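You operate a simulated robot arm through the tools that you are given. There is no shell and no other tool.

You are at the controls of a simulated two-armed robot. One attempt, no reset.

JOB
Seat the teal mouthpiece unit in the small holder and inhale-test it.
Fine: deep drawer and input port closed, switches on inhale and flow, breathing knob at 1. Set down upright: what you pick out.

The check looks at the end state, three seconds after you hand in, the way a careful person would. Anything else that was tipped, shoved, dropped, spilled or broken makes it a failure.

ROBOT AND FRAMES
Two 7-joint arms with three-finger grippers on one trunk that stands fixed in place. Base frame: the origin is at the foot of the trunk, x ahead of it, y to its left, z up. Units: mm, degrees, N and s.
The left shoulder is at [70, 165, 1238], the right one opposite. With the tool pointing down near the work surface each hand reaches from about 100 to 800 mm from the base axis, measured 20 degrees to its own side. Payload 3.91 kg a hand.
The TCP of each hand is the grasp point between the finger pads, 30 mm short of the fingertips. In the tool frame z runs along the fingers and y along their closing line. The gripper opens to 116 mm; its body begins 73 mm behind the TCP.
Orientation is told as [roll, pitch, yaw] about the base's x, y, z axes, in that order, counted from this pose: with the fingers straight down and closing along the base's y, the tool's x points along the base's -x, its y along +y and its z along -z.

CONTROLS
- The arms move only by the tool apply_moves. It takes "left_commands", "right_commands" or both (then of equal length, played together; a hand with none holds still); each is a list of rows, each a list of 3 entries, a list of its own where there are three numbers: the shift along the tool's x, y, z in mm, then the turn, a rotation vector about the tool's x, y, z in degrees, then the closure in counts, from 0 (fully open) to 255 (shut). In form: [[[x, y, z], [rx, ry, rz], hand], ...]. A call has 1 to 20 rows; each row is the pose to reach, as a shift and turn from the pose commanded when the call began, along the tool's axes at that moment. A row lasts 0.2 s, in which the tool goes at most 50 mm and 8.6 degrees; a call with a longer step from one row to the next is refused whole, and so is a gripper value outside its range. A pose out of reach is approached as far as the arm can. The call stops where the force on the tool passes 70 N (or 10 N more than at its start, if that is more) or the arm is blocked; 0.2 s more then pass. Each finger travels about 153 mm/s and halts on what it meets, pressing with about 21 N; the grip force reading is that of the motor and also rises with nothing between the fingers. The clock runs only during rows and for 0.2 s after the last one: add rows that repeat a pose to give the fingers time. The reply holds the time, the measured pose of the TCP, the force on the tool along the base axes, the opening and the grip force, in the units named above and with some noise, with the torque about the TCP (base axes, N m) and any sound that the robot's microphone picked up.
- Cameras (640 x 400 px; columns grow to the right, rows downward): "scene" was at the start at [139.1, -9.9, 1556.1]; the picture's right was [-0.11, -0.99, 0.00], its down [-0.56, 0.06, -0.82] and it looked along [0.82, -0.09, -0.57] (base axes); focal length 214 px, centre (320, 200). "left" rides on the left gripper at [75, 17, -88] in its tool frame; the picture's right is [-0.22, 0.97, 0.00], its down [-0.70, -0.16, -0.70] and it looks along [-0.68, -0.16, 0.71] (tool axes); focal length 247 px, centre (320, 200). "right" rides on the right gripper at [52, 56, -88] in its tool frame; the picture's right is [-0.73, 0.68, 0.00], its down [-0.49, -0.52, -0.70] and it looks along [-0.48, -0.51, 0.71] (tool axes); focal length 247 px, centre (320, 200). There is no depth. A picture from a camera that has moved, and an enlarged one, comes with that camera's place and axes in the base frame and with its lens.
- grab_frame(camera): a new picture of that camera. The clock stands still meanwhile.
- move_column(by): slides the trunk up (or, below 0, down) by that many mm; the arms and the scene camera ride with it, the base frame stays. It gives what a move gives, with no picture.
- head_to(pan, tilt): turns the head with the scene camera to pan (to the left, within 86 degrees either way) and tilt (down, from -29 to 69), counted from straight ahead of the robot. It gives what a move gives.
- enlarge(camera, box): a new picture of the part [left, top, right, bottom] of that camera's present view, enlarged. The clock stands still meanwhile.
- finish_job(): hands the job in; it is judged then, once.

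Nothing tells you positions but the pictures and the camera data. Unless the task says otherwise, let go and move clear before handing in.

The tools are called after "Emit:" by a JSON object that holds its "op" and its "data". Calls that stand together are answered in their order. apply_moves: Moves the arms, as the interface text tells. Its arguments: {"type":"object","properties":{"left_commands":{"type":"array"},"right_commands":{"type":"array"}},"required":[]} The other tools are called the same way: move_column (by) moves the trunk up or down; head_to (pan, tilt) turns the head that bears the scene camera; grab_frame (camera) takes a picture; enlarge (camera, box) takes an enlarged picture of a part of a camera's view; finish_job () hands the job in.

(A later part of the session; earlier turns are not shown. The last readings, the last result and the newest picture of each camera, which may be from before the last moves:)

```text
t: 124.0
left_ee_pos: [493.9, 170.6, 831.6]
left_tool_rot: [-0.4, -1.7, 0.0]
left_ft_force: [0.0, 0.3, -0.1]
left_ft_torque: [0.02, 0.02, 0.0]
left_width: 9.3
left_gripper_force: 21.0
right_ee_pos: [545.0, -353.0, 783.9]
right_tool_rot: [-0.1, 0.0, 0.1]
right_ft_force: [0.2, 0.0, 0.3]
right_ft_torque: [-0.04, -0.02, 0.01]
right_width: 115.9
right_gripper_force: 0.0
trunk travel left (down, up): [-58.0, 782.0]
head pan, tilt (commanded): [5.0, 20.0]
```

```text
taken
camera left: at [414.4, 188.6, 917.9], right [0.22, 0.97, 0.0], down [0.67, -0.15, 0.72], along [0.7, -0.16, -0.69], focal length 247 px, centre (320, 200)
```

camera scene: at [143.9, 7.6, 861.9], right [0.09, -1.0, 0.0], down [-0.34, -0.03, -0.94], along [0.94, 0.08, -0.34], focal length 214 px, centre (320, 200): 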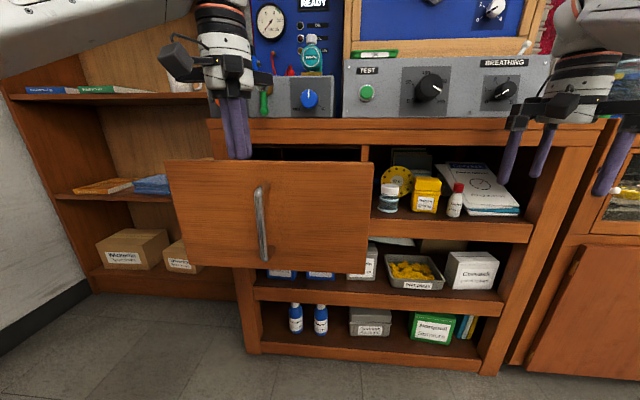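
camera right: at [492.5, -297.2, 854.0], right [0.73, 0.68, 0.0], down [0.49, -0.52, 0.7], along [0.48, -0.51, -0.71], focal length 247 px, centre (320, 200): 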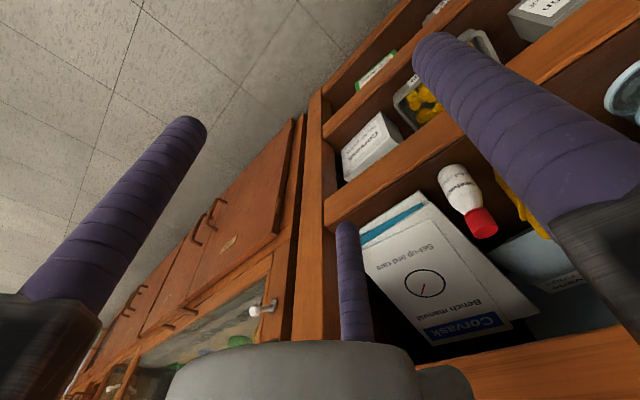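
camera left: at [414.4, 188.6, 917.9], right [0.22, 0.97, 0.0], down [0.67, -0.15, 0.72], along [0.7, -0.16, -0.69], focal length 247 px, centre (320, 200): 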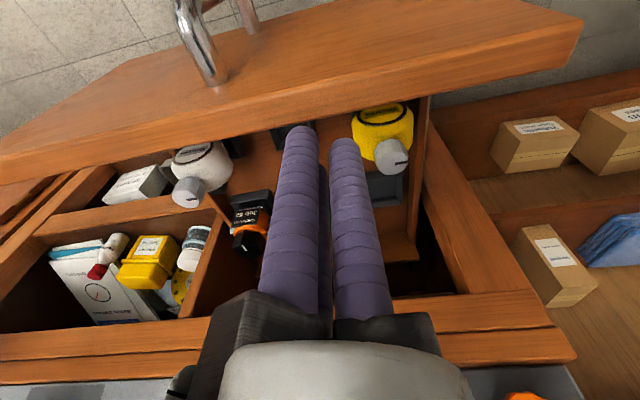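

The hand came down lightly on the drawer's front edge because the drawer is still out; the move stopped and nothing looks displaced. I'll lift off, back in front of the drawer face beside the handle, and go down.

Emit:
{"op": "apply_moves", "data": {"left_commands": [[[0, 0, -25], [0, 0, 0], 255], [[35, 2, -27], [0, 0.8, 0], 255], [[72, 4, -27], [-0.4, 1.7, 0], 255], [[72, 4, -27], [-0.4, 1.7, 0], 255]]}}

Emit:
{"op": "grab_frame", "data": {"camera": "left"}}

Emit:
{"op": "enlarge", "data": {"camera": "scene", "box": [150, 60, 400, 260]}}

```text
t: 125.0
left_ee_pos: [424.0, 172.8, 848.9]
left_tool_rot: [-0.3, -0.4, 0.0]
left_ft_force: [0.5, -0.1, -0.1]
left_ft_torque: [-0.03, -0.01, 0.01]
left_width: 9.1
left_gripper_force: 21.4
left hand out of reach, approached as far as the arm can: row 3, 4
right_ee_pos: [545.0, -352.7, 785.0]
right_tool_rot: [0.0, 0.0, 0.1]
right_ft_force: [1.3, 0.3, -0.1]
right_ft_torque: [0.02, 0.02, -0.02]
right_width: 116.1
right_gripper_force: 0.1
trunk travel left (down, up): [-58.0, 782.0]
head pan, tilt (commanded): [5.0, 20.0]
```

```text
taken
camera left: at [347.3, 189.7, 935.4], right [0.22, 0.97, 0.0], down [0.69, -0.16, 0.7], along [0.69, -0.16, -0.71], focal length 247 px, centre (320, 200)
```

left: 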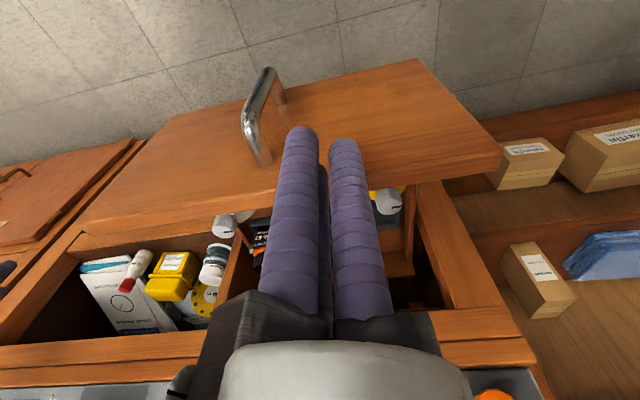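

```text
2.00 times, centred on (275, 160) of scene
camera zoom: at [143.8, 7.6, 862.0], right [0.09, -1.0, 0.0], down [-0.34, -0.03, -0.94], along [0.94, 0.08, -0.34], focal length 429 px, centre (410, 280)
```

zoom: 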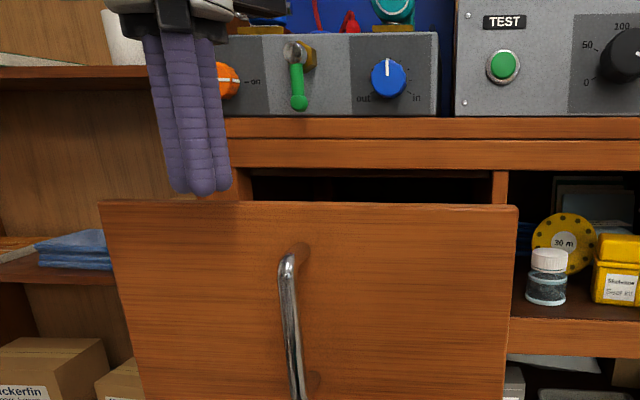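

Clear of the drawer face. I'll lower the trunk the remaining 55 mm so the fingertips overlap the drawer front, then push.

Emit:
{"op": "move_column", "data": {"by": -55}}

Emit:
{"op": "apply_moves", "data": {"left_commands": [[[-12, 0, 5], [0, 0, 0], 255], [[-24, 0, 10], [0, 0, 0], 255], [[-36, 0, 15], [0, 0, 0], 255], [[-48, 0, 20], [0, 0, 0], 255], [[-60, 0, 24], [0, 0, 0], 255], [[-72, 0, 24], [0, 0, 0], 255], [[-84, 0, 24], [0, 0, 0], 255], [[-96, 0, 24], [0, 0, 0], 255], [[-108, 0, 24], [0, 0, 0], 255], [[-120, 0, 24], [0, 0, 0], 255], [[-132, 0, 24], [0, 0, 0], 255], [[-144, 0, 24], [0, 0, 0], 255]]}}

Emit:
{"op": "grab_frame", "data": {"camera": "left"}}

Emit:
{"op": "grab_frame", "data": {"camera": "scene"}}

```text
t: 126.0
left_ee_pos: [422.8, 172.3, 792.7]
left_tool_rot: [-0.2, -0.4, 0.1]
left_ft_force: [0.8, -1.2, 0.2]
left_ft_torque: [-0.01, -0.04, 0.01]
left_width: 9.2
left_gripper_force: 21.3
right_ee_pos: [545.3, -351.7, 731.0]
right_tool_rot: [0.0, -0.1, 0.2]
right_ft_force: [0.5, -0.1, -0.1]
right_ft_torque: [-0.03, -0.01, 0.01]
right_width: 115.9
right_gripper_force: 0.0
trunk travel left (down, up): [-3.0, 837.0]
head pan, tilt (commanded): [5.0, 20.0]
```

```text
t: 128.6
left_ee_pos: [567.8, 173.4, 770.0]
left_tool_rot: [-0.2, -0.4, 0.1]
left_ft_force: [0.1, -0.8, -0.9]
left_ft_torque: [-0.04, 0.02, 0.01]
left_width: 9.3
left_gripper_force: 20.7
right_ee_pos: [544.4, -352.2, 730.6]
right_tool_rot: [0.0, 0.0, 0.1]
right_ft_force: [-0.3, 0.5, 0.2]
right_ft_torque: [-0.03, 0.0, 0.01]
right_width: 116.0
right_gripper_force: 0.0
trunk travel left (down, up): [-3.0, 837.0]
head pan, tilt (commanded): [5.0, 20.0]
```

```text
taken
camera left: at [491.7, 189.7, 857.7], right [0.22, 0.97, 0.0], down [0.69, -0.16, 0.7], along [0.69, -0.16, -0.71], focal length 247 px, centre (320, 200)
```

left: 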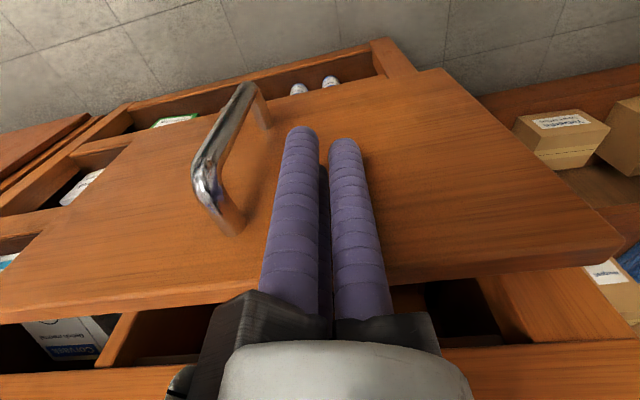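

```text
taken
camera scene: at [143.9, 7.6, 807.0], right [0.09, -1.0, 0.0], down [-0.34, -0.03, -0.94], along [0.94, 0.08, -0.34], focal length 214 px, centre (320, 200)
```

scene: 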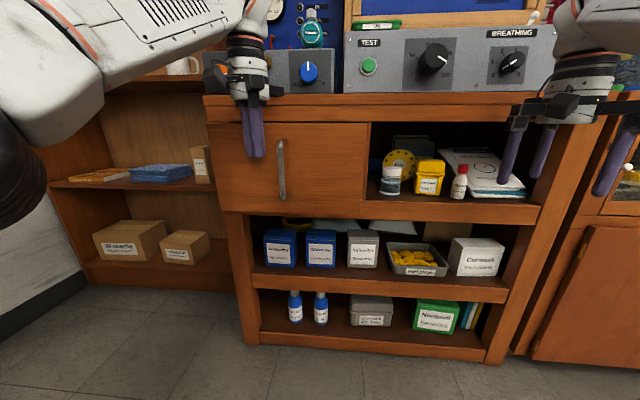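

The drawer is about half closed. I'll switch to a forward-pointing hand for the last stretch so the jaw rails stay clear of the table edge.

Emit:
{"op": "apply_moves", "data": {"left_commands": [[[20, 0, -10], [0, -5, 0], 255], [[38, 0, -15], [0, -13, 0], 255], [[40, 0, -10], [0, -21, 0], 255], [[40, 0, 0], [0, -29, 0], 255], [[40, 0, 10], [0, -37, 0], 255], [[40, 0, 20], [0, -45, 0], 255], [[38, 0, 28], [0, -53, 0], 255], [[35, 0, 35], [0, -60, 0], 255], [[35, 0, 35], [0, -60, 0], 255]]}}

Emit:
{"op": "grab_frame", "data": {"camera": "left"}}

```text
t: 130.6
left_ee_pos: [533.4, 173.2, 734.3]
left_tool_rot: [-0.5, -60.3, 0.5]
left_ft_force: [-0.2, 0.2, -0.1]
left_ft_torque: [-0.03, 0.01, 0.02]
left_width: 9.3
left_gripper_force: 20.8
right_ee_pos: [545.7, -353.5, 729.7]
right_tool_rot: [-0.1, 0.1, 0.0]
right_ft_force: [-0.4, -0.1, -0.1]
right_ft_torque: [-0.01, -0.02, 0.0]
right_width: 115.8
right_gripper_force: 0.0
trunk travel left (down, up): [-3.0, 837.0]
head pan, tilt (commanded): [5.0, 20.0]
```

```text
taken
camera left: at [419.0, 189.5, 713.0], right [0.11, 0.98, 0.19], down [-0.26, -0.16, 0.95], along [0.96, -0.15, 0.24], focal length 247 px, centre (320, 200)
```

left: 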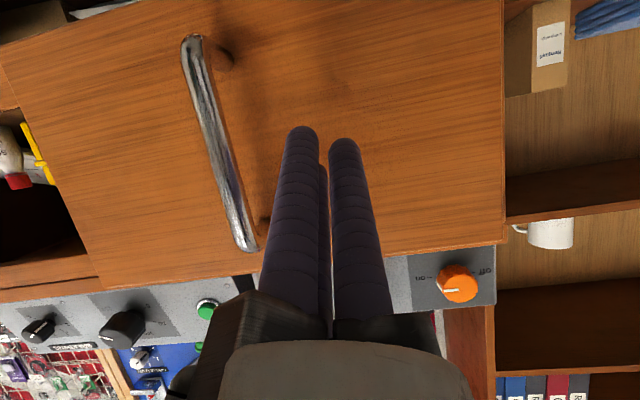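

Good pose in front of the drawer face, left of the handle. I'll push forward in small even steps.

Emit:
{"op": "apply_moves", "data": {"left_commands": [[[-6, 0, 10.4], [0, 0, 0], 255], [[-12, 0, 20.8], [0, 0, 0], 255], [[-18, 0, 31.2], [0, 0, 0], 255], [[-24, 0, 41.6], [0, 0, 0], 255], [[-30, 0, 52], [0, 0, 0], 255], [[-36, 0, 62.4], [0, 0, 0], 255], [[-42, 0, 72.7], [0, 0, 0], 255], [[-48, 0, 83.1], [0, 0, 0], 255], [[-54, 0, 93.5], [0, 0, 0], 255], [[-60, 0, 103.9], [0, 0, 0], 255], [[-66, 0, 114.3], [0, 0, 0], 255], [[-70, 0, 121.2], [0, 0, 0], 255]]}}

Emit:
{"op": "grab_frame", "data": {"camera": "left"}}

Emit:
{"op": "grab_frame", "data": {"camera": "scene"}}

```text
t: 133.2
left_ee_pos: [670.1, 173.0, 735.8]
left_tool_rot: [-0.7, -60.4, 0.5]
left_ft_force: [-31.2, 3.0, -11.0]
left_ft_torque: [-0.17, 0.39, -0.08]
left_width: 9.0
left_gripper_force: 21.0
right_ee_pos: [544.8, -351.5, 730.9]
right_tool_rot: [-0.1, -0.2, 0.2]
right_ft_force: [0.4, 0.8, -0.6]
right_ft_torque: [0.02, 0.01, -0.04]
right_width: 115.8
right_gripper_force: 0.1
trunk travel left (down, up): [-3.0, 837.0]
head pan, tilt (commanded): [5.0, 20.0]
```

```text
taken
camera left: at [555.0, 189.3, 714.5], right [0.11, 0.98, 0.19], down [-0.26, -0.15, 0.95], along [0.96, -0.16, 0.24], focal length 247 px, centre (320, 200)
```

left: 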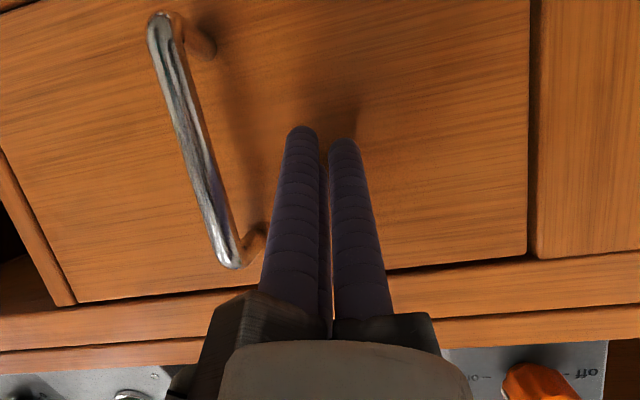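

```text
taken
camera scene: at [141.9, 8.2, 807.0], right [0.09, -1.0, 0.0], down [-0.34, -0.03, -0.94], along [0.94, 0.08, -0.34], focal length 214 px, centre (320, 200)
```

scene: 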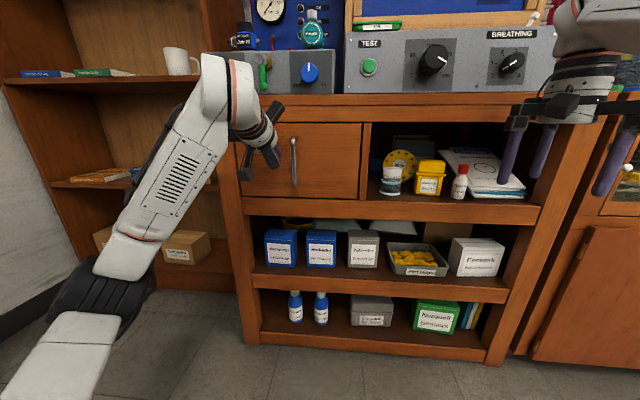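

There's firm resistance now, as expected at the end stop. I'll check that the drawer front is flush.

Emit:
{"op": "enlarge", "data": {"camera": "scene", "box": [225, 85, 385, 225]}}

Emit:
{"op": "enlarge", "data": {"camera": "left", "box": [380, 180, 640, 360]}}

```text
2.86 times, centred on (305, 155) of scene
camera zoom: at [141.9, 8.2, 807.0], right [0.09, -1.0, 0.0], down [-0.34, -0.03, -0.94], along [0.94, 0.08, -0.34], focal length 613 px, centre (363, 329)
```

zoom: 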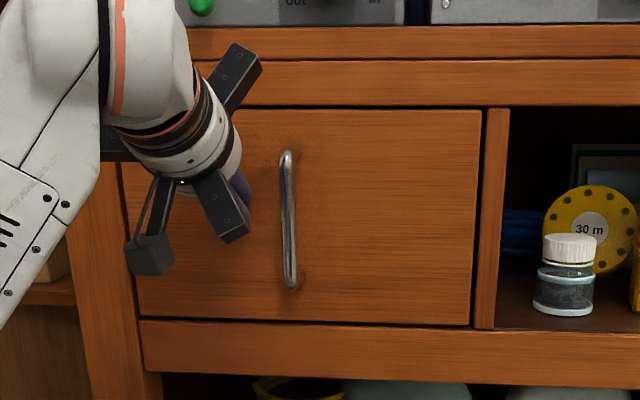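

```text
2.22 times, centred on (510, 270) of left
camera zoom: at [555.0, 189.3, 714.5], right [0.11, 0.98, 0.19], down [-0.26, -0.15, 0.95], along [0.96, -0.16, 0.24], focal length 549 px, centre (-102, 44)
```

zoom: 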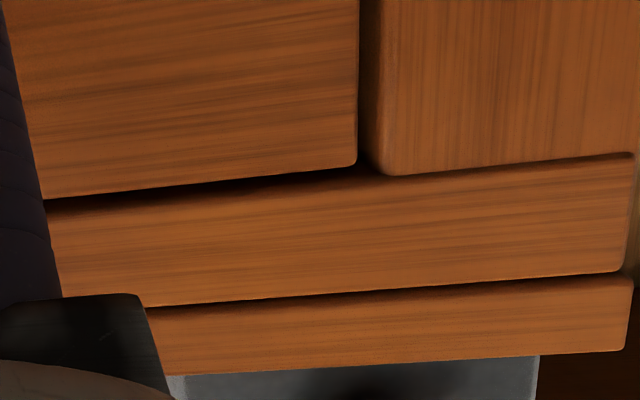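

It looks flush. I'll press a few millimetres more to confirm it is at its stop, then back off.

Emit:
{"op": "apply_moves", "data": {"left_commands": [[[-2, 0, 3.5], [0, 0, 0], 255], [[-3, 0, 5.2], [0, 0, 0], 255], [[-3, 0, 5.2], [0, 0, 0], 255]]}}

Emit:
{"op": "apply_moves", "data": {"left_commands": [[[10, 0, -17.3], [0, 0, 0], 255], [[25, 0, -43], [0, 0, 0], 255], [[40, 0, -69], [0, 0, 0], 255], [[50, 0, -86], [0, 0, 0], 255]]}}

Emit:
{"op": "enlarge", "data": {"camera": "scene", "box": [225, 85, 385, 225]}}

```text
t: 133.5
left_ee_pos: [669.7, 170.4, 737.6]
left_tool_rot: [-1.3, -60.2, 0.9]
left_ft_force: [-50.9, 15.0, -11.8]
left_ft_torque: [-0.03, 0.44, 0.2]
left_width: 9.2
left_gripper_force: 20.9
right_ee_pos: [543.2, -352.2, 732.9]
right_tool_rot: [-0.2, -0.3, 0.2]
right_ft_force: [-0.5, 0.0, 0.2]
right_ft_torque: [0.0, -0.02, 0.0]
right_width: 115.9
right_gripper_force: 0.0
trunk travel left (down, up): [-3.0, 837.0]
head pan, tilt (commanded): [5.0, 20.0]
stopped in row 1 (left hand): the force on the tool passed its limit at 78 N (the readings are from after the stop); the commanded pose is now the measured one
```

```text
t: 134.5
left_ee_pos: [573.4, 169.4, 733.3]
left_tool_rot: [-0.6, -60.0, 0.3]
left_ft_force: [-0.5, -1.0, -0.7]
left_ft_torque: [0.01, 0.02, 0.0]
left_width: 9.4
left_gripper_force: 20.8
right_ee_pos: [545.7, -352.8, 730.5]
right_tool_rot: [0.0, -0.1, 0.0]
right_ft_force: [0.2, 0.1, 0.2]
right_ft_torque: [-0.03, -0.02, 0.02]
right_width: 116.1
right_gripper_force: 0.0
trunk travel left (down, up): [-3.0, 837.0]
head pan, tilt (commanded): [5.0, 20.0]
```

```text
2.86 times, centred on (305, 155) of scene
camera zoom: at [143.9, 7.5, 807.0], right [0.09, -1.0, 0.0], down [-0.34, -0.03, -0.94], along [0.94, 0.08, -0.34], focal length 613 px, centre (363, 329)
```

zoom: 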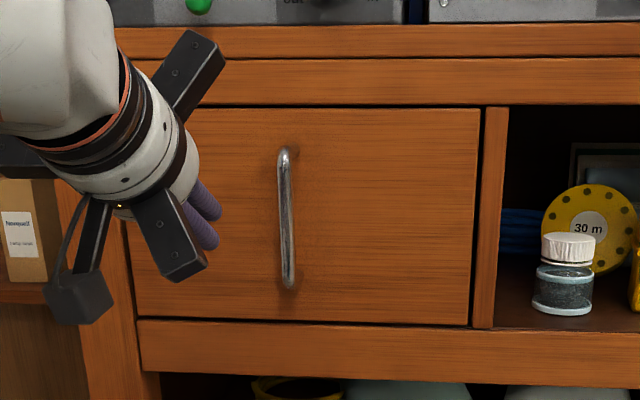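

The drawer is hard against its stop. Now I'll raise the trunk to work on the main panel with the right arm, and take close views of the switches, port and knobs on the way.

Emit:
{"op": "move_column", "data": {"by": 400}}

Emit:
{"op": "move_column", "data": {"by": 150}}

Emit:
{"op": "head_to", "data": {"pan": -8, "tilt": 10}}

Emit:
{"op": "grab_frame", "data": {"camera": "scene"}}

Emit:
{"op": "enlarge", "data": {"camera": "scene", "box": [270, 100, 430, 200]}}

Emit:
{"op": "enlarge", "data": {"camera": "scene", "box": [260, 180, 420, 280]}}

```text
t: 138.4
left_ee_pos: [573.2, 170.1, 1134.1]
left_tool_rot: [-0.7, -59.9, 0.3]
left_ft_force: [0.2, -0.1, -0.6]
left_ft_torque: [0.04, -0.01, 0.01]
left_width: 9.4
left_gripper_force: 21.2
right_ee_pos: [545.1, -354.3, 1130.1]
right_tool_rot: [-0.1, 0.0, 0.0]
right_ft_force: [0.1, -0.1, 0.1]
right_ft_torque: [-0.01, -0.02, 0.01]
right_width: 115.8
right_gripper_force: 0.0
trunk travel left (down, up): [-403.0, 437.0]
head pan, tilt (commanded): [5.0, 20.0]
```

```text
t: 140.1
left_ee_pos: [575.1, 169.7, 1282.0]
left_tool_rot: [-0.8, -59.9, 0.5]
left_ft_force: [0.3, 0.1, -0.3]
left_ft_torque: [0.03, 0.02, 0.0]
left_width: 9.7
left_gripper_force: 21.3
right_ee_pos: [546.3, -354.3, 1280.4]
right_tool_rot: [0.1, 0.0, 0.0]
right_ft_force: [-0.2, -0.2, 0.7]
right_ft_torque: [-0.01, 0.02, -0.01]
right_width: 115.9
right_gripper_force: 0.0
trunk travel left (down, up): [-553.0, 287.0]
head pan, tilt (commanded): [5.0, 20.0]
```

```text
t: 140.9
left_ee_pos: [575.1, 171.3, 1282.4]
left_tool_rot: [-0.7, -60.1, 0.3]
left_ft_force: [0.0, -0.1, -0.1]
left_ft_torque: [0.0, 0.03, 0.03]
left_width: 9.5
left_gripper_force: 21.2
right_ee_pos: [545.8, -352.0, 1280.5]
right_tool_rot: [0.0, -0.1, 0.0]
right_ft_force: [0.2, -1.2, 0.4]
right_ft_torque: [0.02, 0.0, -0.04]
right_width: 115.9
right_gripper_force: 0.0
trunk travel left (down, up): [-553.0, 287.0]
head pan, tilt (commanded): [-8.0, 10.0]
```

```text
taken
camera scene: at [143.3, -13.4, 1373.2], right [-0.14, -0.99, 0.0], down [-0.17, 0.02, -0.98], along [0.98, -0.14, -0.17], focal length 214 px, centre (320, 200)
```

scene: 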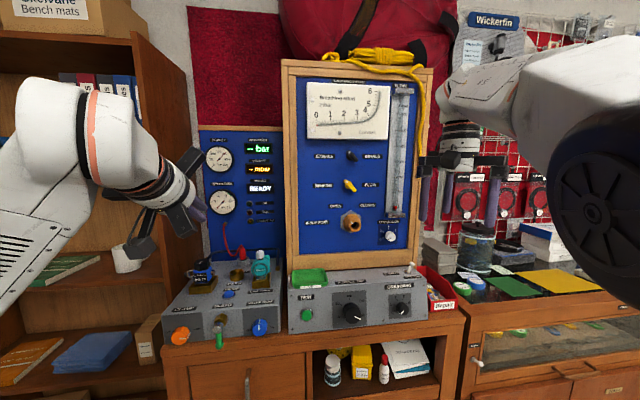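

```text
4.00 times, centred on (350, 150) of scene
camera zoom: at [143.3, -13.4, 1373.2], right [-0.14, -0.99, 0.0], down [-0.17, 0.02, -0.98], along [0.98, -0.14, -0.17], focal length 858 px, centre (200, 400)
```

zoom: 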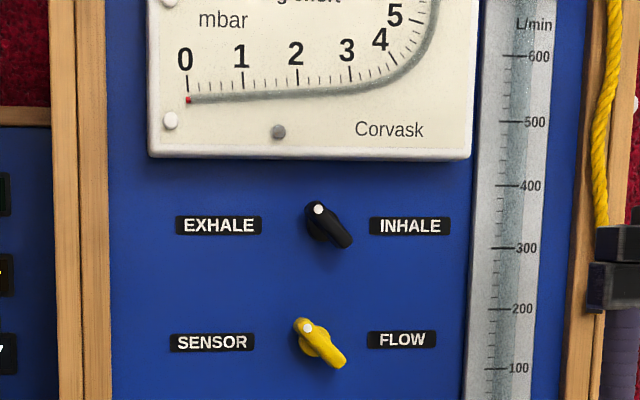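

```text
4.00 times, centred on (340, 230) of scene
camera zoom: at [143.3, -13.4, 1373.2], right [-0.14, -0.99, 0.0], down [-0.17, 0.02, -0.98], along [0.98, -0.14, -0.17], focal length 858 px, centre (240, 80)
```

zoom: 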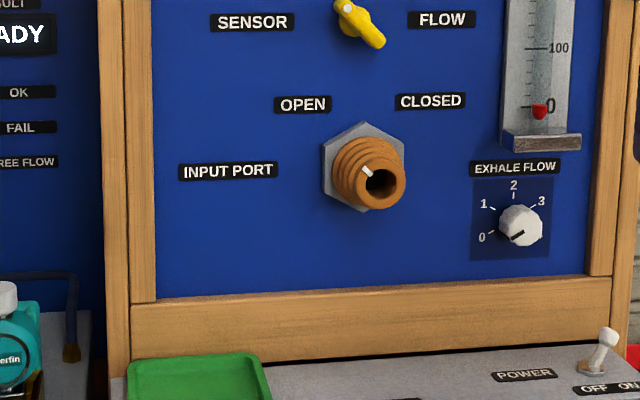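

I now have clean views: both pointer switches have their white dot at the upper left (EXHALE, SENSOR) and the port's dot is at upper left (OPEN). I'll bring the right hand forward-pointing in front of the panel at a safe distance.

Emit:
{"op": "apply_moves", "data": {"right_commands": [[[-7.8, 11.8, -1.7], [0, -7.5, 0], 0], [[-15.7, 23.7, -3.3], [0, -15, 0], 0], [[-23.5, 35.5, -5], [0, -22.5, 0], 0], [[-31.3, 47.3, -6.7], [0, -30, 0], 40], [[-39.2, 59.2, -8.3], [0, -37.5, 0], 80], [[-47, 71, -10], [0, -45, 0], 120], [[-54.8, 82.8, -11.7], [0, -52.5, 0], 160], [[-62.7, 94.7, -13.3], [0, -60, 0], 200], [[-70.5, 106.5, -15], [0, -67.5, 0], 255], [[-78.3, 118.3, -16.7], [0, -75, 0], 255], [[-86.2, 130.2, -18.3], [0, -82.5, 0], 255], [[-94, 142, -20], [0, -90, 0], 255], [[-94, 142, -20], [0, -90, 0], 255]]}}

Emit:
{"op": "grab_frame", "data": {"camera": "right"}}

Emit:
{"op": "grab_frame", "data": {"camera": "scene"}}

```text
t: 143.7
left_ee_pos: [575.2, 173.0, 1283.9]
left_tool_rot: [-0.9, -59.9, 0.5]
left_ft_force: [-0.5, 0.4, -0.2]
left_ft_torque: [-0.05, 0.02, -0.07]
left_width: 9.1
left_gripper_force: 20.5
right_ee_pos: [774.4, -312.6, 1309.6]
right_tool_rot: [-58.7, -86.6, 66.1]
right_ft_force: [0.7, 0.9, 0.5]
right_ft_torque: [0.0, 0.01, -0.04]
right_width: 9.3
right_gripper_force: 20.9
right hand out of reach, approached as far as the arm can: row 2, 3, 4, 5, 6, 7, 8, 9, 10, 11, 12, 13
trunk travel left (down, up): [-553.0, 287.0]
head pan, tilt (commanded): [-8.0, 10.0]
```

```text
taken
camera right: at [678.3, -270.7, 1255.6], right [-0.07, 0.71, 0.7], down [-0.61, -0.58, 0.53], along [0.79, -0.39, 0.48], focal length 247 px, centre (320, 200)
```

right: 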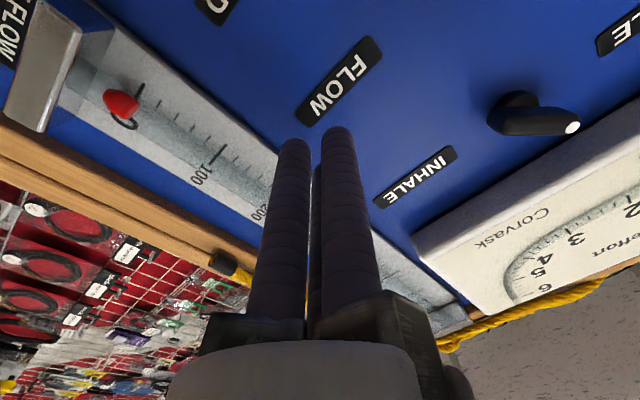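

```text
taken
camera scene: at [143.0, -11.3, 1373.4], right [-0.14, -0.99, 0.0], down [-0.17, 0.02, -0.98], along [0.98, -0.14, -0.17], focal length 214 px, centre (320, 200)
```

scene: 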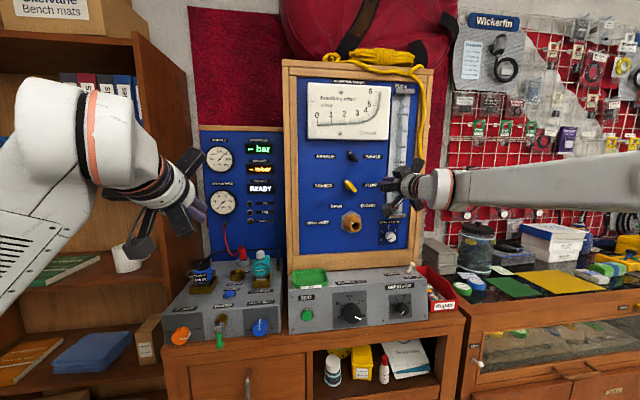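

The folded limit pushed the right hand forward to near the flow tube, but without contact. I'll retreat it back and left into open space before anything else.

Emit:
{"op": "apply_moves", "data": {"right_commands": [[[-0.6, 8, -14], [0, 0, 0], 255], [[-1.5, 30, -20], [0, 0, 0], 255], [[-2.7, 62, -17], [0, 0, 0], 255], [[-2.7, 62, -17], [0, 0, 0], 255]]}}

Emit:
{"op": "grab_frame", "data": {"camera": "right"}}

Emit:
{"op": "enlarge", "data": {"camera": "scene", "box": [280, 120, 480, 260]}}

```text
t: 144.7
left_ee_pos: [574.5, 169.2, 1283.5]
left_tool_rot: [-0.8, -59.9, 0.3]
left_ft_force: [-1.9, -0.2, 0.1]
left_ft_torque: [0.04, 0.02, 0.01]
left_width: 9.4
left_gripper_force: 21.0
right_ee_pos: [773.6, -284.9, 1318.6]
right_tool_rot: [-55.2, -85.7, 64.4]
right_ft_force: [0.6, -0.7, -0.1]
right_ft_torque: [0.01, -0.01, 0.01]
right_width: 9.2
right_gripper_force: 21.5
right hand out of reach, approached as far as the arm can: row 1, 2, 3, 4
trunk travel left (down, up): [-553.0, 287.0]
head pan, tilt (commanded): [-8.0, 10.0]
```

```text
taken
camera right: at [675.5, -246.2, 1264.9], right [-0.09, 0.72, 0.69], down [-0.59, -0.59, 0.55], along [0.8, -0.36, 0.48], focal length 247 px, centre (320, 200)
```

right: 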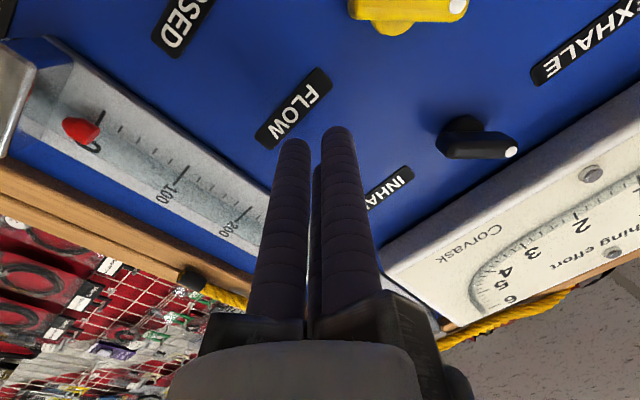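

```text
2.86 times, centred on (380, 190) of scene
camera zoom: at [143.4, -14.0, 1373.3], right [-0.14, -0.99, 0.0], down [-0.17, 0.02, -0.98], along [0.98, -0.14, -0.17], focal length 613 px, centre (149, 229)
```

zoom: 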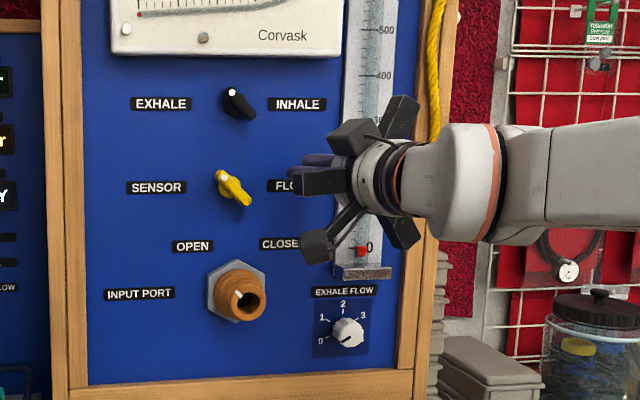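

The right arm's elbow swung out to the side in a poor posture. I'll back it out of there to its original vertical pose and re-plan the approach.

Emit:
{"op": "apply_moves", "data": {"right_commands": [[[3.8, -2.4, -19.6], [0.36, 7.3, 0.84], 255], [[7.6, -4.9, -39.2], [0.71, 14.6, 1.7], 255], [[11.4, -7.3, -58.8], [1.07, 21.9, 2.5], 255], [[15.2, -9.7, -78.3], [1.42, 29.2, 3.4], 255], [[19, -12.2, -97.9], [1.78, 36.5, 4.2], 255], [[22.8, -14.6, -117.5], [2.14, 43.8, 5.05], 255], [[26.6, -17, -137], [2.5, 51.1, 5.9], 255], [[30.4, -19.5, -156.7], [2.85, 58.4, 6.7], 255], [[34.2, -21.9, -176.3], [3.2, 65.7, 7.6], 255], [[38, -24.3, -195.8], [3.56, 73, 8.4], 255], [[41.8, -26.8, -215.4], [3.9, 80.3, 9.3], 255], [[45.6, -29.2, -235], [4.27, 87.6, 10.1], 255], [[45.6, -29.2, -235], [4.27, 87.6, 10.1], 255]]}}

Emit:
{"op": "grab_frame", "data": {"camera": "scene"}}

```text
t: 147.5
left_ee_pos: [574.2, 170.0, 1283.2]
left_tool_rot: [-0.7, -60.1, 0.3]
left_ft_force: [-0.5, 0.3, -0.1]
left_ft_torque: [0.03, 0.0, 0.05]
left_width: 9.1
left_gripper_force: 20.9
right_ee_pos: [544.5, -345.1, 1283.2]
right_tool_rot: [0.7, -0.4, -1.8]
right_ft_force: [0.1, 0.5, -0.6]
right_ft_torque: [0.0, -0.01, -0.02]
right_width: 9.3
right_gripper_force: 21.2
right hand out of reach, approached as far as the arm can: row 1, 2, 3, 4, 5, 6
trunk travel left (down, up): [-553.0, 287.0]
head pan, tilt (commanded): [-8.0, 10.0]
```

```text
taken
camera scene: at [143.1, -13.8, 1373.3], right [-0.14, -0.99, 0.0], down [-0.17, 0.02, -0.98], along [0.98, -0.14, -0.17], focal length 214 px, centre (320, 200)
```

scene: 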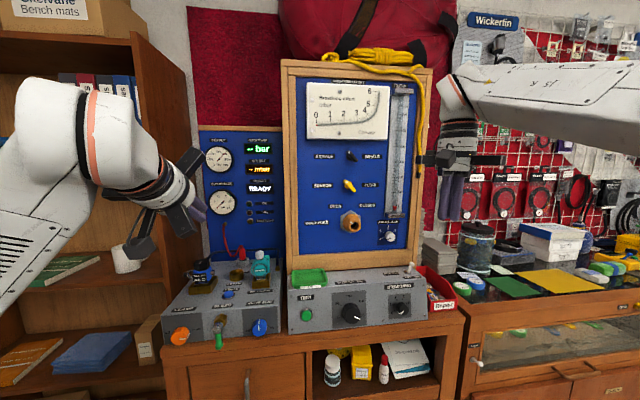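

Back to vertical. I'll bring the right hand to the mirror image of the left arm's good starting posture, near (490, −160) and high above the shoulder.

Emit:
{"op": "apply_moves", "data": {"right_commands": [[[9, 32, -9], [0, 0, 0], 255], [[18, 64, -18], [0, 0, 0], 255], [[27, 96, -27], [-0.3, 0.1, 0], 255], [[36, 128, -36], [-0.5, 0.2, -0.9], 255], [[45, 160, -45], [-0.7, 0.4, -1.8], 255], [[56, 185, -50], [-0.7, 0.4, -1.8], 255], [[56, 185, -50], [-0.7, 0.4, -1.8], 255]]}}

Emit:
{"op": "grab_frame", "data": {"camera": "scene"}}

```text
t: 149.1
left_ee_pos: [574.5, 169.1, 1283.7]
left_tool_rot: [-0.6, -60.0, 0.3]
left_ft_force: [0.8, 0.5, 0.6]
left_ft_torque: [0.02, 0.01, 0.03]
left_width: 9.1
left_gripper_force: 20.9
right_ee_pos: [494.9, -159.1, 1333.9]
right_tool_rot: [1.5, -0.1, 0.0]
right_ft_force: [-0.2, 0.9, -0.5]
right_ft_torque: [0.02, 0.05, 0.0]
right_width: 9.3
right_gripper_force: 21.0
trunk travel left (down, up): [-553.0, 287.0]
head pan, tilt (commanded): [-8.0, 10.0]
```

```text
taken
camera scene: at [143.6, -14.2, 1373.2], right [-0.14, -0.99, 0.0], down [-0.17, 0.02, -0.98], along [0.98, -0.14, -0.17], focal length 214 px, centre (320, 200)
```

scene: 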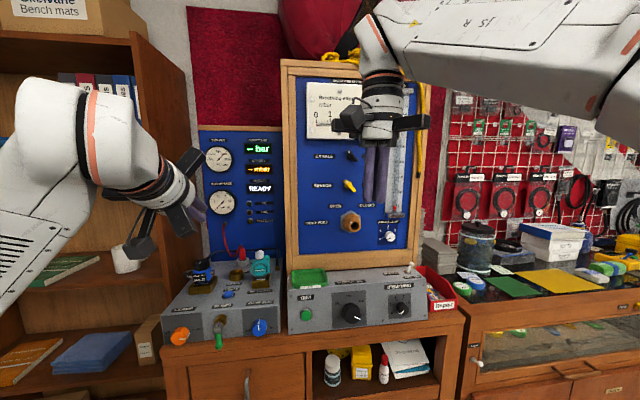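

Now I'll pitch the right hand forward in the same way that worked for the left, in gentle steps toward (607, −200, 1304).

Emit:
{"op": "apply_moves", "data": {"right_commands": [[[-14, -5, 3], [0, -7.5, 0], 255], [[-28, -10, 6], [0, -15, 0], 255], [[-42, -15, 10], [0, -22.5, 0], 255], [[-56, -20, 14], [0, -30, 0], 255], [[-70, -25, 18], [0, -37.5, 0], 255], [[-84, -30, 22], [0, -45, 0], 255], [[-98, -35, 26], [0, -52.5, 0], 255], [[-112.5, -41, 30], [0, -60, 0], 255], [[-112.5, -41, 30], [0, -60, 0], 255]]}}

Emit:
{"op": "grab_frame", "data": {"camera": "right"}}

Emit:
{"op": "grab_frame", "data": {"camera": "scene"}}

```text
t: 151.1
left_ee_pos: [576.1, 167.2, 1284.0]
left_tool_rot: [-0.4, -59.9, 0.1]
left_ft_force: [-0.4, -0.6, -0.1]
left_ft_torque: [0.04, 0.04, 0.07]
left_width: 9.1
left_gripper_force: 21.1
right_ee_pos: [609.2, -202.3, 1299.6]
right_tool_rot: [3.2, -60.0, -2.8]
right_ft_force: [-0.3, -0.7, -0.3]
right_ft_torque: [0.04, 0.06, 0.05]
right_width: 9.2
right_gripper_force: 21.1
right hand out of reach, approached as far as the arm can: row 3, 4, 5
trunk travel left (down, up): [-553.0, 287.0]
head pan, tilt (commanded): [-8.0, 10.0]
```

```text
taken
camera right: at [506.6, -145.6, 1299.1], right [0.37, 0.66, 0.65], down [-0.36, -0.54, 0.76], along [0.86, -0.52, 0.04], focal length 247 px, centre (320, 200)
```

right: 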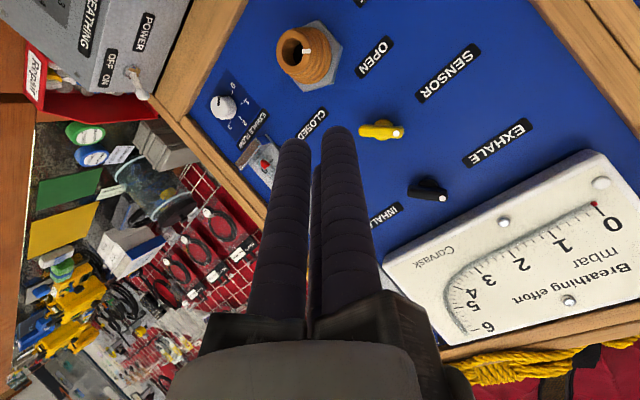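

```text
taken
camera scene: at [145.1, -16.4, 1373.0], right [-0.14, -0.99, 0.0], down [-0.17, 0.03, -0.98], along [0.97, -0.14, -0.18], focal length 214 px, centre (320, 200)
```

scene: 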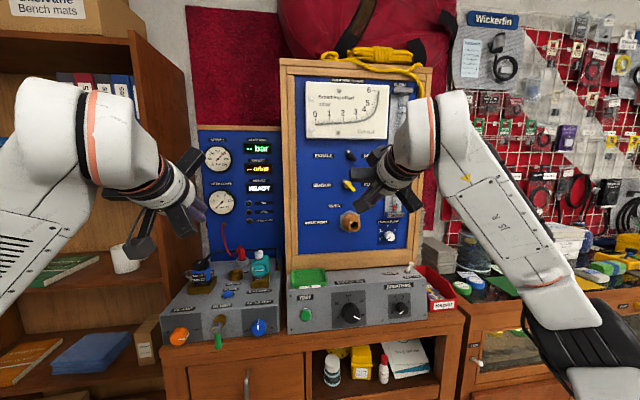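

That posture is natural, with the elbow low and the panel in full view. I'll continue to a nearly horizontal hand while moving toward the panel, at yellow-switch height.

Emit:
{"op": "apply_moves", "data": {"right_commands": [[[-8, 0, 14], [0, -7, 0], 255], [[-16, 0, 28], [0, -14, 0], 255], [[-24, 0, 42], [0, -21, 0], 255], [[-32, 0, 56], [0, -28, 0], 255], [[-32, 0, 56], [0, -28, 0], 255]]}}

Emit:
{"op": "grab_frame", "data": {"camera": "right"}}

```text
t: 152.3
left_ee_pos: [574.0, 170.3, 1283.6]
left_tool_rot: [-0.7, -60.0, 0.3]
left_ft_force: [-0.2, -0.5, 0.1]
left_ft_torque: [-0.01, -0.01, -0.03]
left_width: 9.2
left_gripper_force: 20.6
right_ee_pos: [637.0, -157.8, 1329.8]
right_tool_rot: [-12.3, -84.1, 9.6]
right_ft_force: [0.3, -0.3, 0.2]
right_ft_torque: [0.02, 0.01, -0.02]
right_width: 9.4
right_gripper_force: 21.0
right hand out of reach, approached as far as the arm can: row 2, 3, 4, 5
trunk travel left (down, up): [-553.0, 287.0]
head pan, tilt (commanded): [-8.0, 10.0]
```

```text
taken
camera right: at [547.4, -97.2, 1284.3], right [0.1, 0.69, 0.71], down [-0.67, -0.48, 0.57], along [0.73, -0.54, 0.41], focal length 247 px, centre (320, 200)
```

right: 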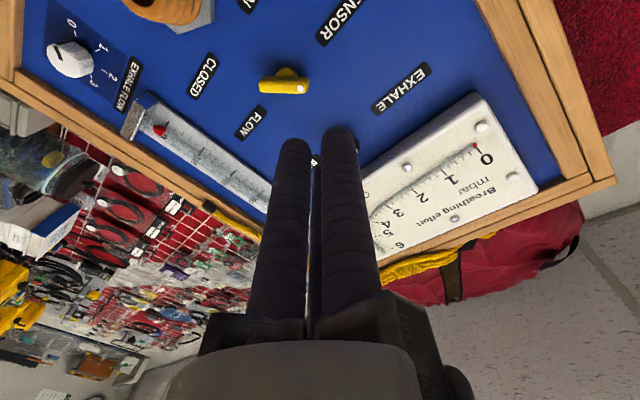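

The hand is nearly horizontal and pointing at the panel. I'll straighten it and move to about 55 mm in front of the yellow switch.

Emit:
{"op": "apply_moves", "data": {"right_commands": [[[5.3, -10, 29.4], [-0.66, -1.45, 0], 255], [[10.6, -20, 58.8], [-1.32, -2.9, 0], 255], [[15.9, -30, 88.2], [-2, -4.35, 0], 255], [[21.2, -40, 112], [-2.64, -5.8, 0], 255], [[21.2, -40, 112], [-2.64, -5.8, 0], 255]]}}

Emit:
{"op": "grab_frame", "data": {"camera": "right"}}

Emit:
{"op": "enlarge", "data": {"camera": "scene", "box": [270, 100, 430, 240]}}

```text
t: 153.5
left_ee_pos: [573.8, 170.7, 1283.3]
left_tool_rot: [-0.7, -60.0, 0.4]
left_ft_force: [0.1, -0.3, 0.0]
left_ft_torque: [0.0, 0.0, -0.03]
left_width: 9.1
left_gripper_force: 21.4
right_ee_pos: [715.5, -174.6, 1350.4]
right_tool_rot: [-56.6, -82.0, 54.5]
right_ft_force: [0.7, -0.2, 0.5]
right_ft_torque: [-0.01, -0.03, -0.02]
right_width: 9.1
right_gripper_force: 21.2
right hand out of reach, approached as far as the arm can: row 1, 2, 3, 4, 5
trunk travel left (down, up): [-553.0, 287.0]
head pan, tilt (commanded): [-8.0, 10.0]
```

```text
taken
camera right: at [625.5, -119.8, 1296.8], right [0.08, 0.76, 0.65], down [-0.67, -0.44, 0.6], along [0.73, -0.48, 0.48], focal length 247 px, centre (320, 200)
```

right: 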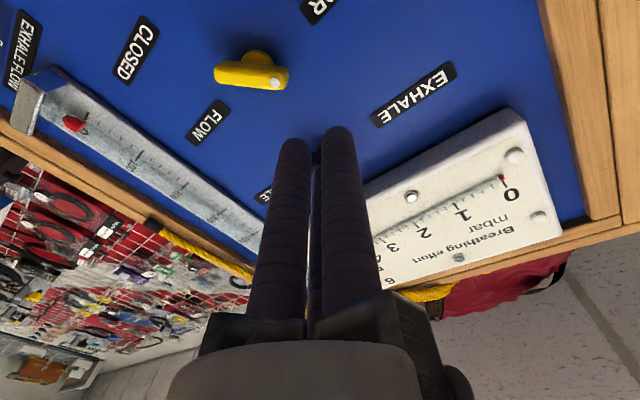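

```text
2.86 times, centred on (350, 170) of scene
camera zoom: at [143.2, -13.0, 1373.3], right [-0.14, -0.99, 0.0], down [-0.17, 0.02, -0.98], along [0.98, -0.14, -0.17], focal length 613 px, centre (234, 286)
```

zoom: 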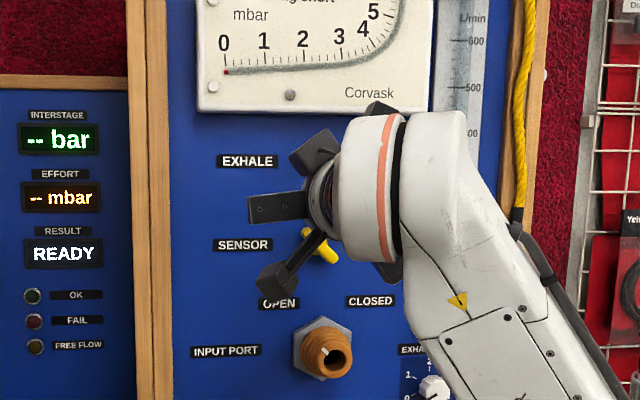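

The arm prefers a larger height above its shoulder for a horizontal hand. I'll lower the trunk 120 mm and then bring the hand up to the yellow switch height.

Emit:
{"op": "move_column", "data": {"by": -120}}

Emit:
{"op": "grab_frame", "data": {"camera": "right"}}

```text
t: 155.0
left_ee_pos: [574.2, 170.6, 1162.8]
left_tool_rot: [-0.8, -60.0, 0.3]
left_ft_force: [-0.4, 0.1, 1.1]
left_ft_torque: [-0.02, 0.0, 0.01]
left_width: 9.4
left_gripper_force: 20.3
right_ee_pos: [715.6, -174.0, 1231.0]
right_tool_rot: [-56.5, -81.9, 54.3]
right_ft_force: [-0.4, -1.3, 0.4]
right_ft_torque: [0.02, 0.02, -0.01]
right_width: 9.2
right_gripper_force: 21.1
trunk travel left (down, up): [-433.0, 407.0]
head pan, tilt (commanded): [-8.0, 10.0]
```

```text
taken
camera right: at [625.1, -120.2, 1177.0], right [0.08, 0.76, 0.65], down [-0.67, -0.44, 0.6], along [0.73, -0.48, 0.48], focal length 247 px, centre (320, 200)
```

right: 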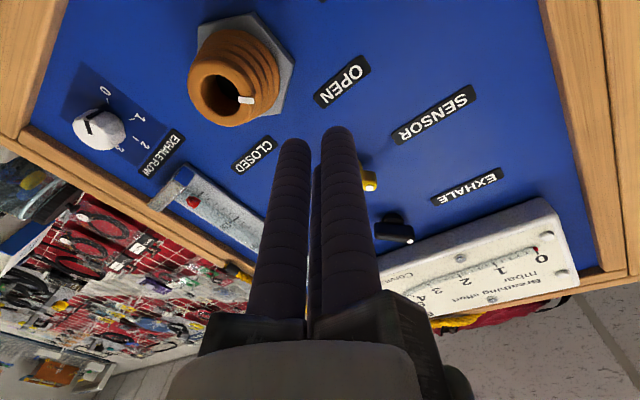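

I'll now bring the hand up and across to the yellow switch pre-grasp point.

Emit:
{"op": "apply_moves", "data": {"right_commands": [[[-22, -12, 8], [0, 0, 0], 255], [[-44, -24, 16], [0, 0, 0], 255], [[-65.7, -36.5, 24], [0, 0, 0], 255], [[-65.7, -36.5, 30.4], [0, 0, 0], 255], [[-65.7, -36.5, 30.4], [0, 0, 0], 255]]}}

Emit:
{"op": "grab_frame", "data": {"camera": "right"}}

```text
t: 156.2
left_ee_pos: [574.0, 169.9, 1163.8]
left_tool_rot: [-0.7, -60.1, 0.4]
left_ft_force: [-0.3, 0.6, -0.1]
left_ft_torque: [-0.01, 0.0, -0.03]
left_width: 8.9
left_gripper_force: 21.3
right_ee_pos: [750.2, -204.7, 1297.6]
right_tool_rot: [-56.5, -82.0, 54.3]
right_ft_force: [0.3, 0.1, -0.1]
right_ft_torque: [0.01, 0.01, 0.03]
right_width: 9.3
right_gripper_force: 21.6
trunk travel left (down, up): [-433.0, 407.0]
head pan, tilt (commanded): [-8.0, 10.0]
```

```text
taken
camera right: at [660.3, -150.3, 1244.2], right [0.08, 0.76, 0.65], down [-0.67, -0.44, 0.6], along [0.73, -0.48, 0.48], focal length 247 px, centre (320, 200)
```

right: 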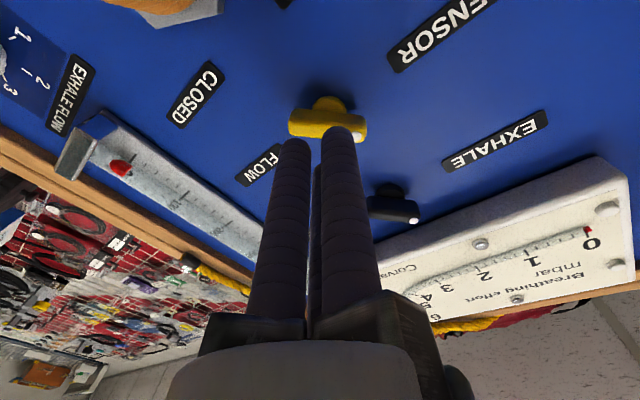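

The hand is right in front of the yellow switch, which points about 42° left of vertical. I'll roll the hand to match the bar and open the fingers around it.

Emit:
{"op": "apply_moves", "data": {"right_commands": [[[-0.5, -0.7, 0], [0, 0, -7], 220], [[-1, -1.4, 0], [0, 0, -14], 190], [[-1.5, -2.1, 0], [0, 0, -21], 160], [[-2, -2.9, 0], [0, 0, -28], 145], [[-2, -2.9, 0], [0, 0, -35], 145], [[-2, -2.9, 0], [0, 0, -35], 145]]}}

Emit:
{"op": "grab_frame", "data": {"camera": "right"}}

Emit:
{"op": "enlarge", "data": {"camera": "scene", "box": [270, 60, 430, 180]}}

```text
t: 157.6
left_ee_pos: [575.4, 169.4, 1162.8]
left_tool_rot: [-0.7, -60.1, 0.3]
left_ft_force: [-1.3, -0.4, -0.6]
left_ft_torque: [0.05, 0.01, 0.02]
left_width: 9.2
left_gripper_force: 20.9
right_ee_pos: [750.0, -205.7, 1299.4]
right_tool_rot: [-83.3, -48.0, 82.7]
right_ft_force: [-0.8, 0.3, 0.4]
right_ft_torque: [-0.03, 0.02, 0.05]
right_width: 50.1
right_gripper_force: 0.1
trunk travel left (down, up): [-433.0, 407.0]
head pan, tilt (commanded): [-8.0, 10.0]
```

```text
taken
camera right: at [657.1, -195.7, 1227.9], right [0.05, 0.99, 0.09], down [-0.64, -0.04, 0.76], along [0.76, -0.1, 0.64], focal length 247 px, centre (320, 200)
```

right: 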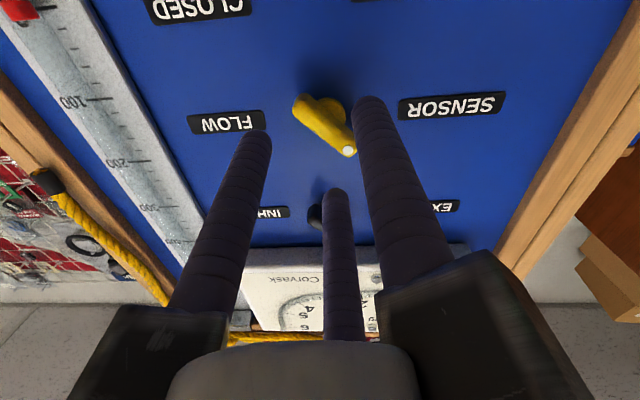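

```text
3.33 times, centred on (350, 120) of scene
camera zoom: at [143.4, -13.4, 1253.3], right [-0.14, -0.99, 0.0], down [-0.17, 0.02, -0.98], along [0.98, -0.14, -0.17], focal length 715 px, centre (220, 467)
```

zoom: 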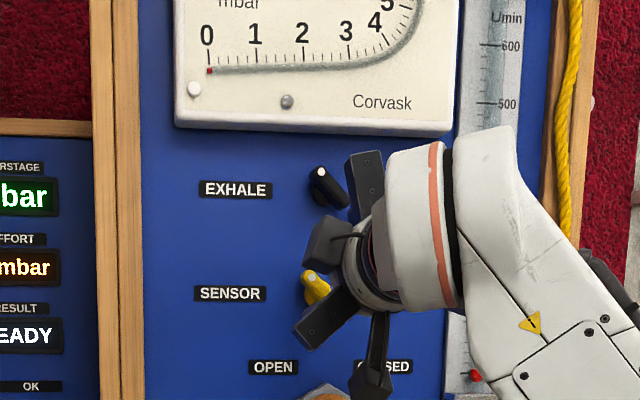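

The hand is aligned with the bar. I'll advance 42 mm with a small centring shift and close on it.

Emit:
{"op": "apply_moves", "data": {"right_commands": [[[-1, -1.5, 12], [0, 0, 0], 145], [[-2, -3, 24], [0, 0, 0], 145], [[-2, -3, 34], [0, 0, 0], 145], [[-2, -3, 41], [0, 0, 0], 145], [[-2, -3, 41], [0, 0, 0], 145]]}}

Emit:
{"op": "grab_frame", "data": {"camera": "right"}}

```text
t: 158.8
left_ee_pos: [574.0, 171.6, 1164.1]
left_tool_rot: [-0.7, -60.0, 0.3]
left_ft_force: [-0.4, -0.2, 1.0]
left_ft_torque: [0.03, -0.03, 0.03]
left_width: 9.6
left_gripper_force: 20.9
right_ee_pos: [791.1, -210.0, 1299.5]
right_tool_rot: [-83.3, -48.1, 82.8]
right_ft_force: [-0.6, 0.9, -0.6]
right_ft_torque: [-0.01, 0.01, -0.04]
right_width: 50.0
right_gripper_force: 0.1
trunk travel left (down, up): [-433.0, 407.0]
head pan, tilt (commanded): [-8.0, 10.0]
```

```text
taken
camera right: at [698.1, -198.2, 1228.9], right [0.05, 0.99, 0.09], down [-0.65, -0.04, 0.76], along [0.76, -0.1, 0.64], focal length 247 px, centre (320, 200)
```

right: 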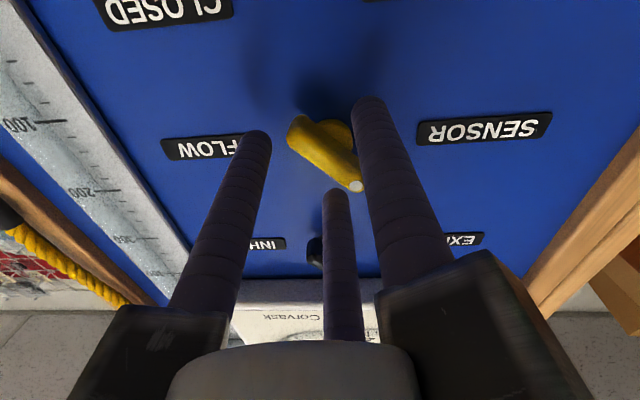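

The bar lies between the thumb and the finger pair. Closing.

Emit:
{"op": "apply_moves", "data": {"right_commands": [[[0, 0, 0], [0, 0, 0], 165], [[0, 0, 0], [0, 0, 0], 185], [[0, 0, 0], [0, 0, 0], 205], [[0, 0, 0], [0, 0, 0], 230], [[0, 0, 0], [0, 0, 0], 230]]}}

Emit:
{"op": "grab_frame", "data": {"camera": "right"}}

```text
t: 160.0
left_ee_pos: [574.8, 170.2, 1163.8]
left_tool_rot: [-0.7, -60.0, 0.3]
left_ft_force: [-0.2, -0.1, -0.1]
left_ft_torque: [0.0, 0.01, -0.02]
left_width: 9.3
left_gripper_force: 20.7
right_ee_pos: [790.2, -210.4, 1298.6]
right_tool_rot: [-83.4, -48.2, 82.7]
right_ft_force: [2.1, -3.6, 3.4]
right_ft_torque: [-0.02, -0.02, -0.4]
right_width: 22.7
right_gripper_force: 45.0
trunk travel left (down, up): [-433.0, 407.0]
head pan, tilt (commanded): [-8.0, 10.0]
```

```text
taken
camera right: at [698.0, -199.3, 1229.0], right [0.05, 0.99, 0.09], down [-0.65, -0.04, 0.76], along [0.76, -0.1, 0.64], focal length 247 px, centre (320, 200)
```

right: 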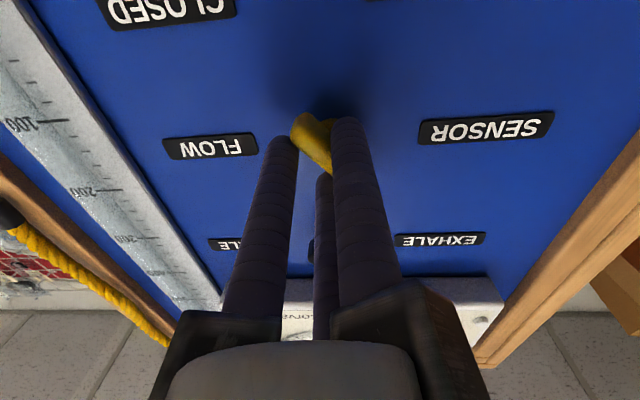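

Gripped at 11–12 mm bar width. I'll twist clockwise about the switch's axis by 77° and check.

Emit:
{"op": "apply_moves", "data": {"right_commands": [[[0.68, 0.04, 0], [0, 0, 7], 230], [[1.35, 0.17, 0], [0, 0, 14], 230], [[2, 0.37, 0], [0, 0, 21], 230], [[2.63, 0.66, 0], [0, 0, 28], 230], [[3.21, 1.01, 0], [0, 0, 35], 230], [[3.75, 1.44, 0], [0, 0, 42], 230], [[4.23, 1.93, 0], [0, 0, 49], 230], [[4.64, 2.47, 0], [0, 0, 56], 230], [[4.99, 3.06, 0], [0, 0, 63], 230], [[5.26, 3.68, 0], [0, 0, 70], 230], [[5.46, 4.34, 0], [0, 0, 77], 230], [[5.46, 4.34, 0], [0, 0, 77], 230]]}}

Emit:
{"op": "grab_frame", "data": {"camera": "right"}}

Emit:
{"op": "enlarge", "data": {"camera": "scene", "box": [270, 60, 430, 180]}}

```text
t: 162.4
left_ee_pos: [576.9, 170.0, 1164.0]
left_tool_rot: [-0.7, -60.0, 0.0]
left_ft_force: [-0.7, -1.9, -0.1]
left_ft_torque: [0.09, 0.0, 0.13]
left_width: 9.1
left_gripper_force: 21.0
right_ee_pos: [786.5, -209.7, 1302.0]
right_tool_rot: [-5.7, -79.9, 3.9]
right_ft_force: [32.9, 28.0, 11.8]
right_ft_torque: [0.23, -0.13, 0.39]
right_width: 22.5
right_gripper_force: 45.2
right hand out of reach, approached as far as the arm can: row 6, 7, 8, 9, 10, 11
trunk travel left (down, up): [-433.0, 407.0]
head pan, tilt (commanded): [-8.0, 10.0]
stopped in row 11 (right hand): the force on the tool passed its limit at 141 N (the readings are from after the stop); the commanded pose is now the measured one
```

```text
taken
camera right: at [691.5, -151.0, 1264.4], right [0.15, 0.69, 0.71], down [-0.62, -0.5, 0.61], along [0.77, -0.53, 0.35], focal length 247 px, centre (320, 200)
```

right: 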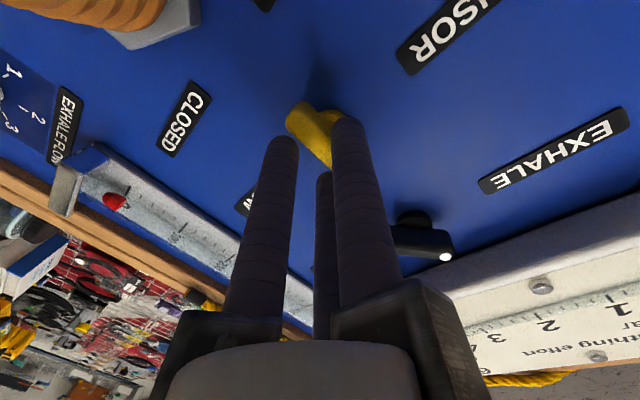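

```text
3.33 times, centred on (350, 120) of scene
camera zoom: at [148.6, -11.1, 1254.1], right [-0.14, -0.99, 0.0], down [-0.18, 0.02, -0.98], along [0.97, -0.14, -0.18], focal length 715 px, centre (220, 467)
```

zoom: 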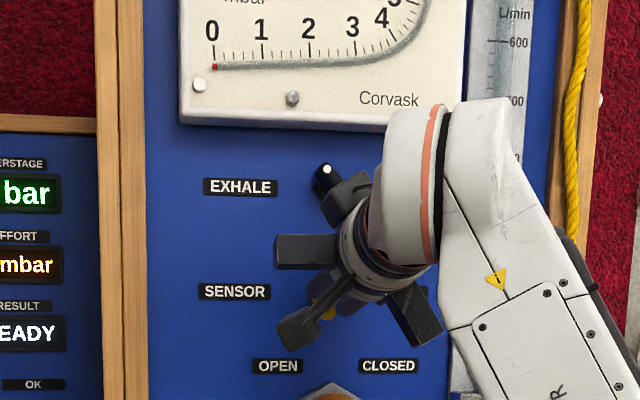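

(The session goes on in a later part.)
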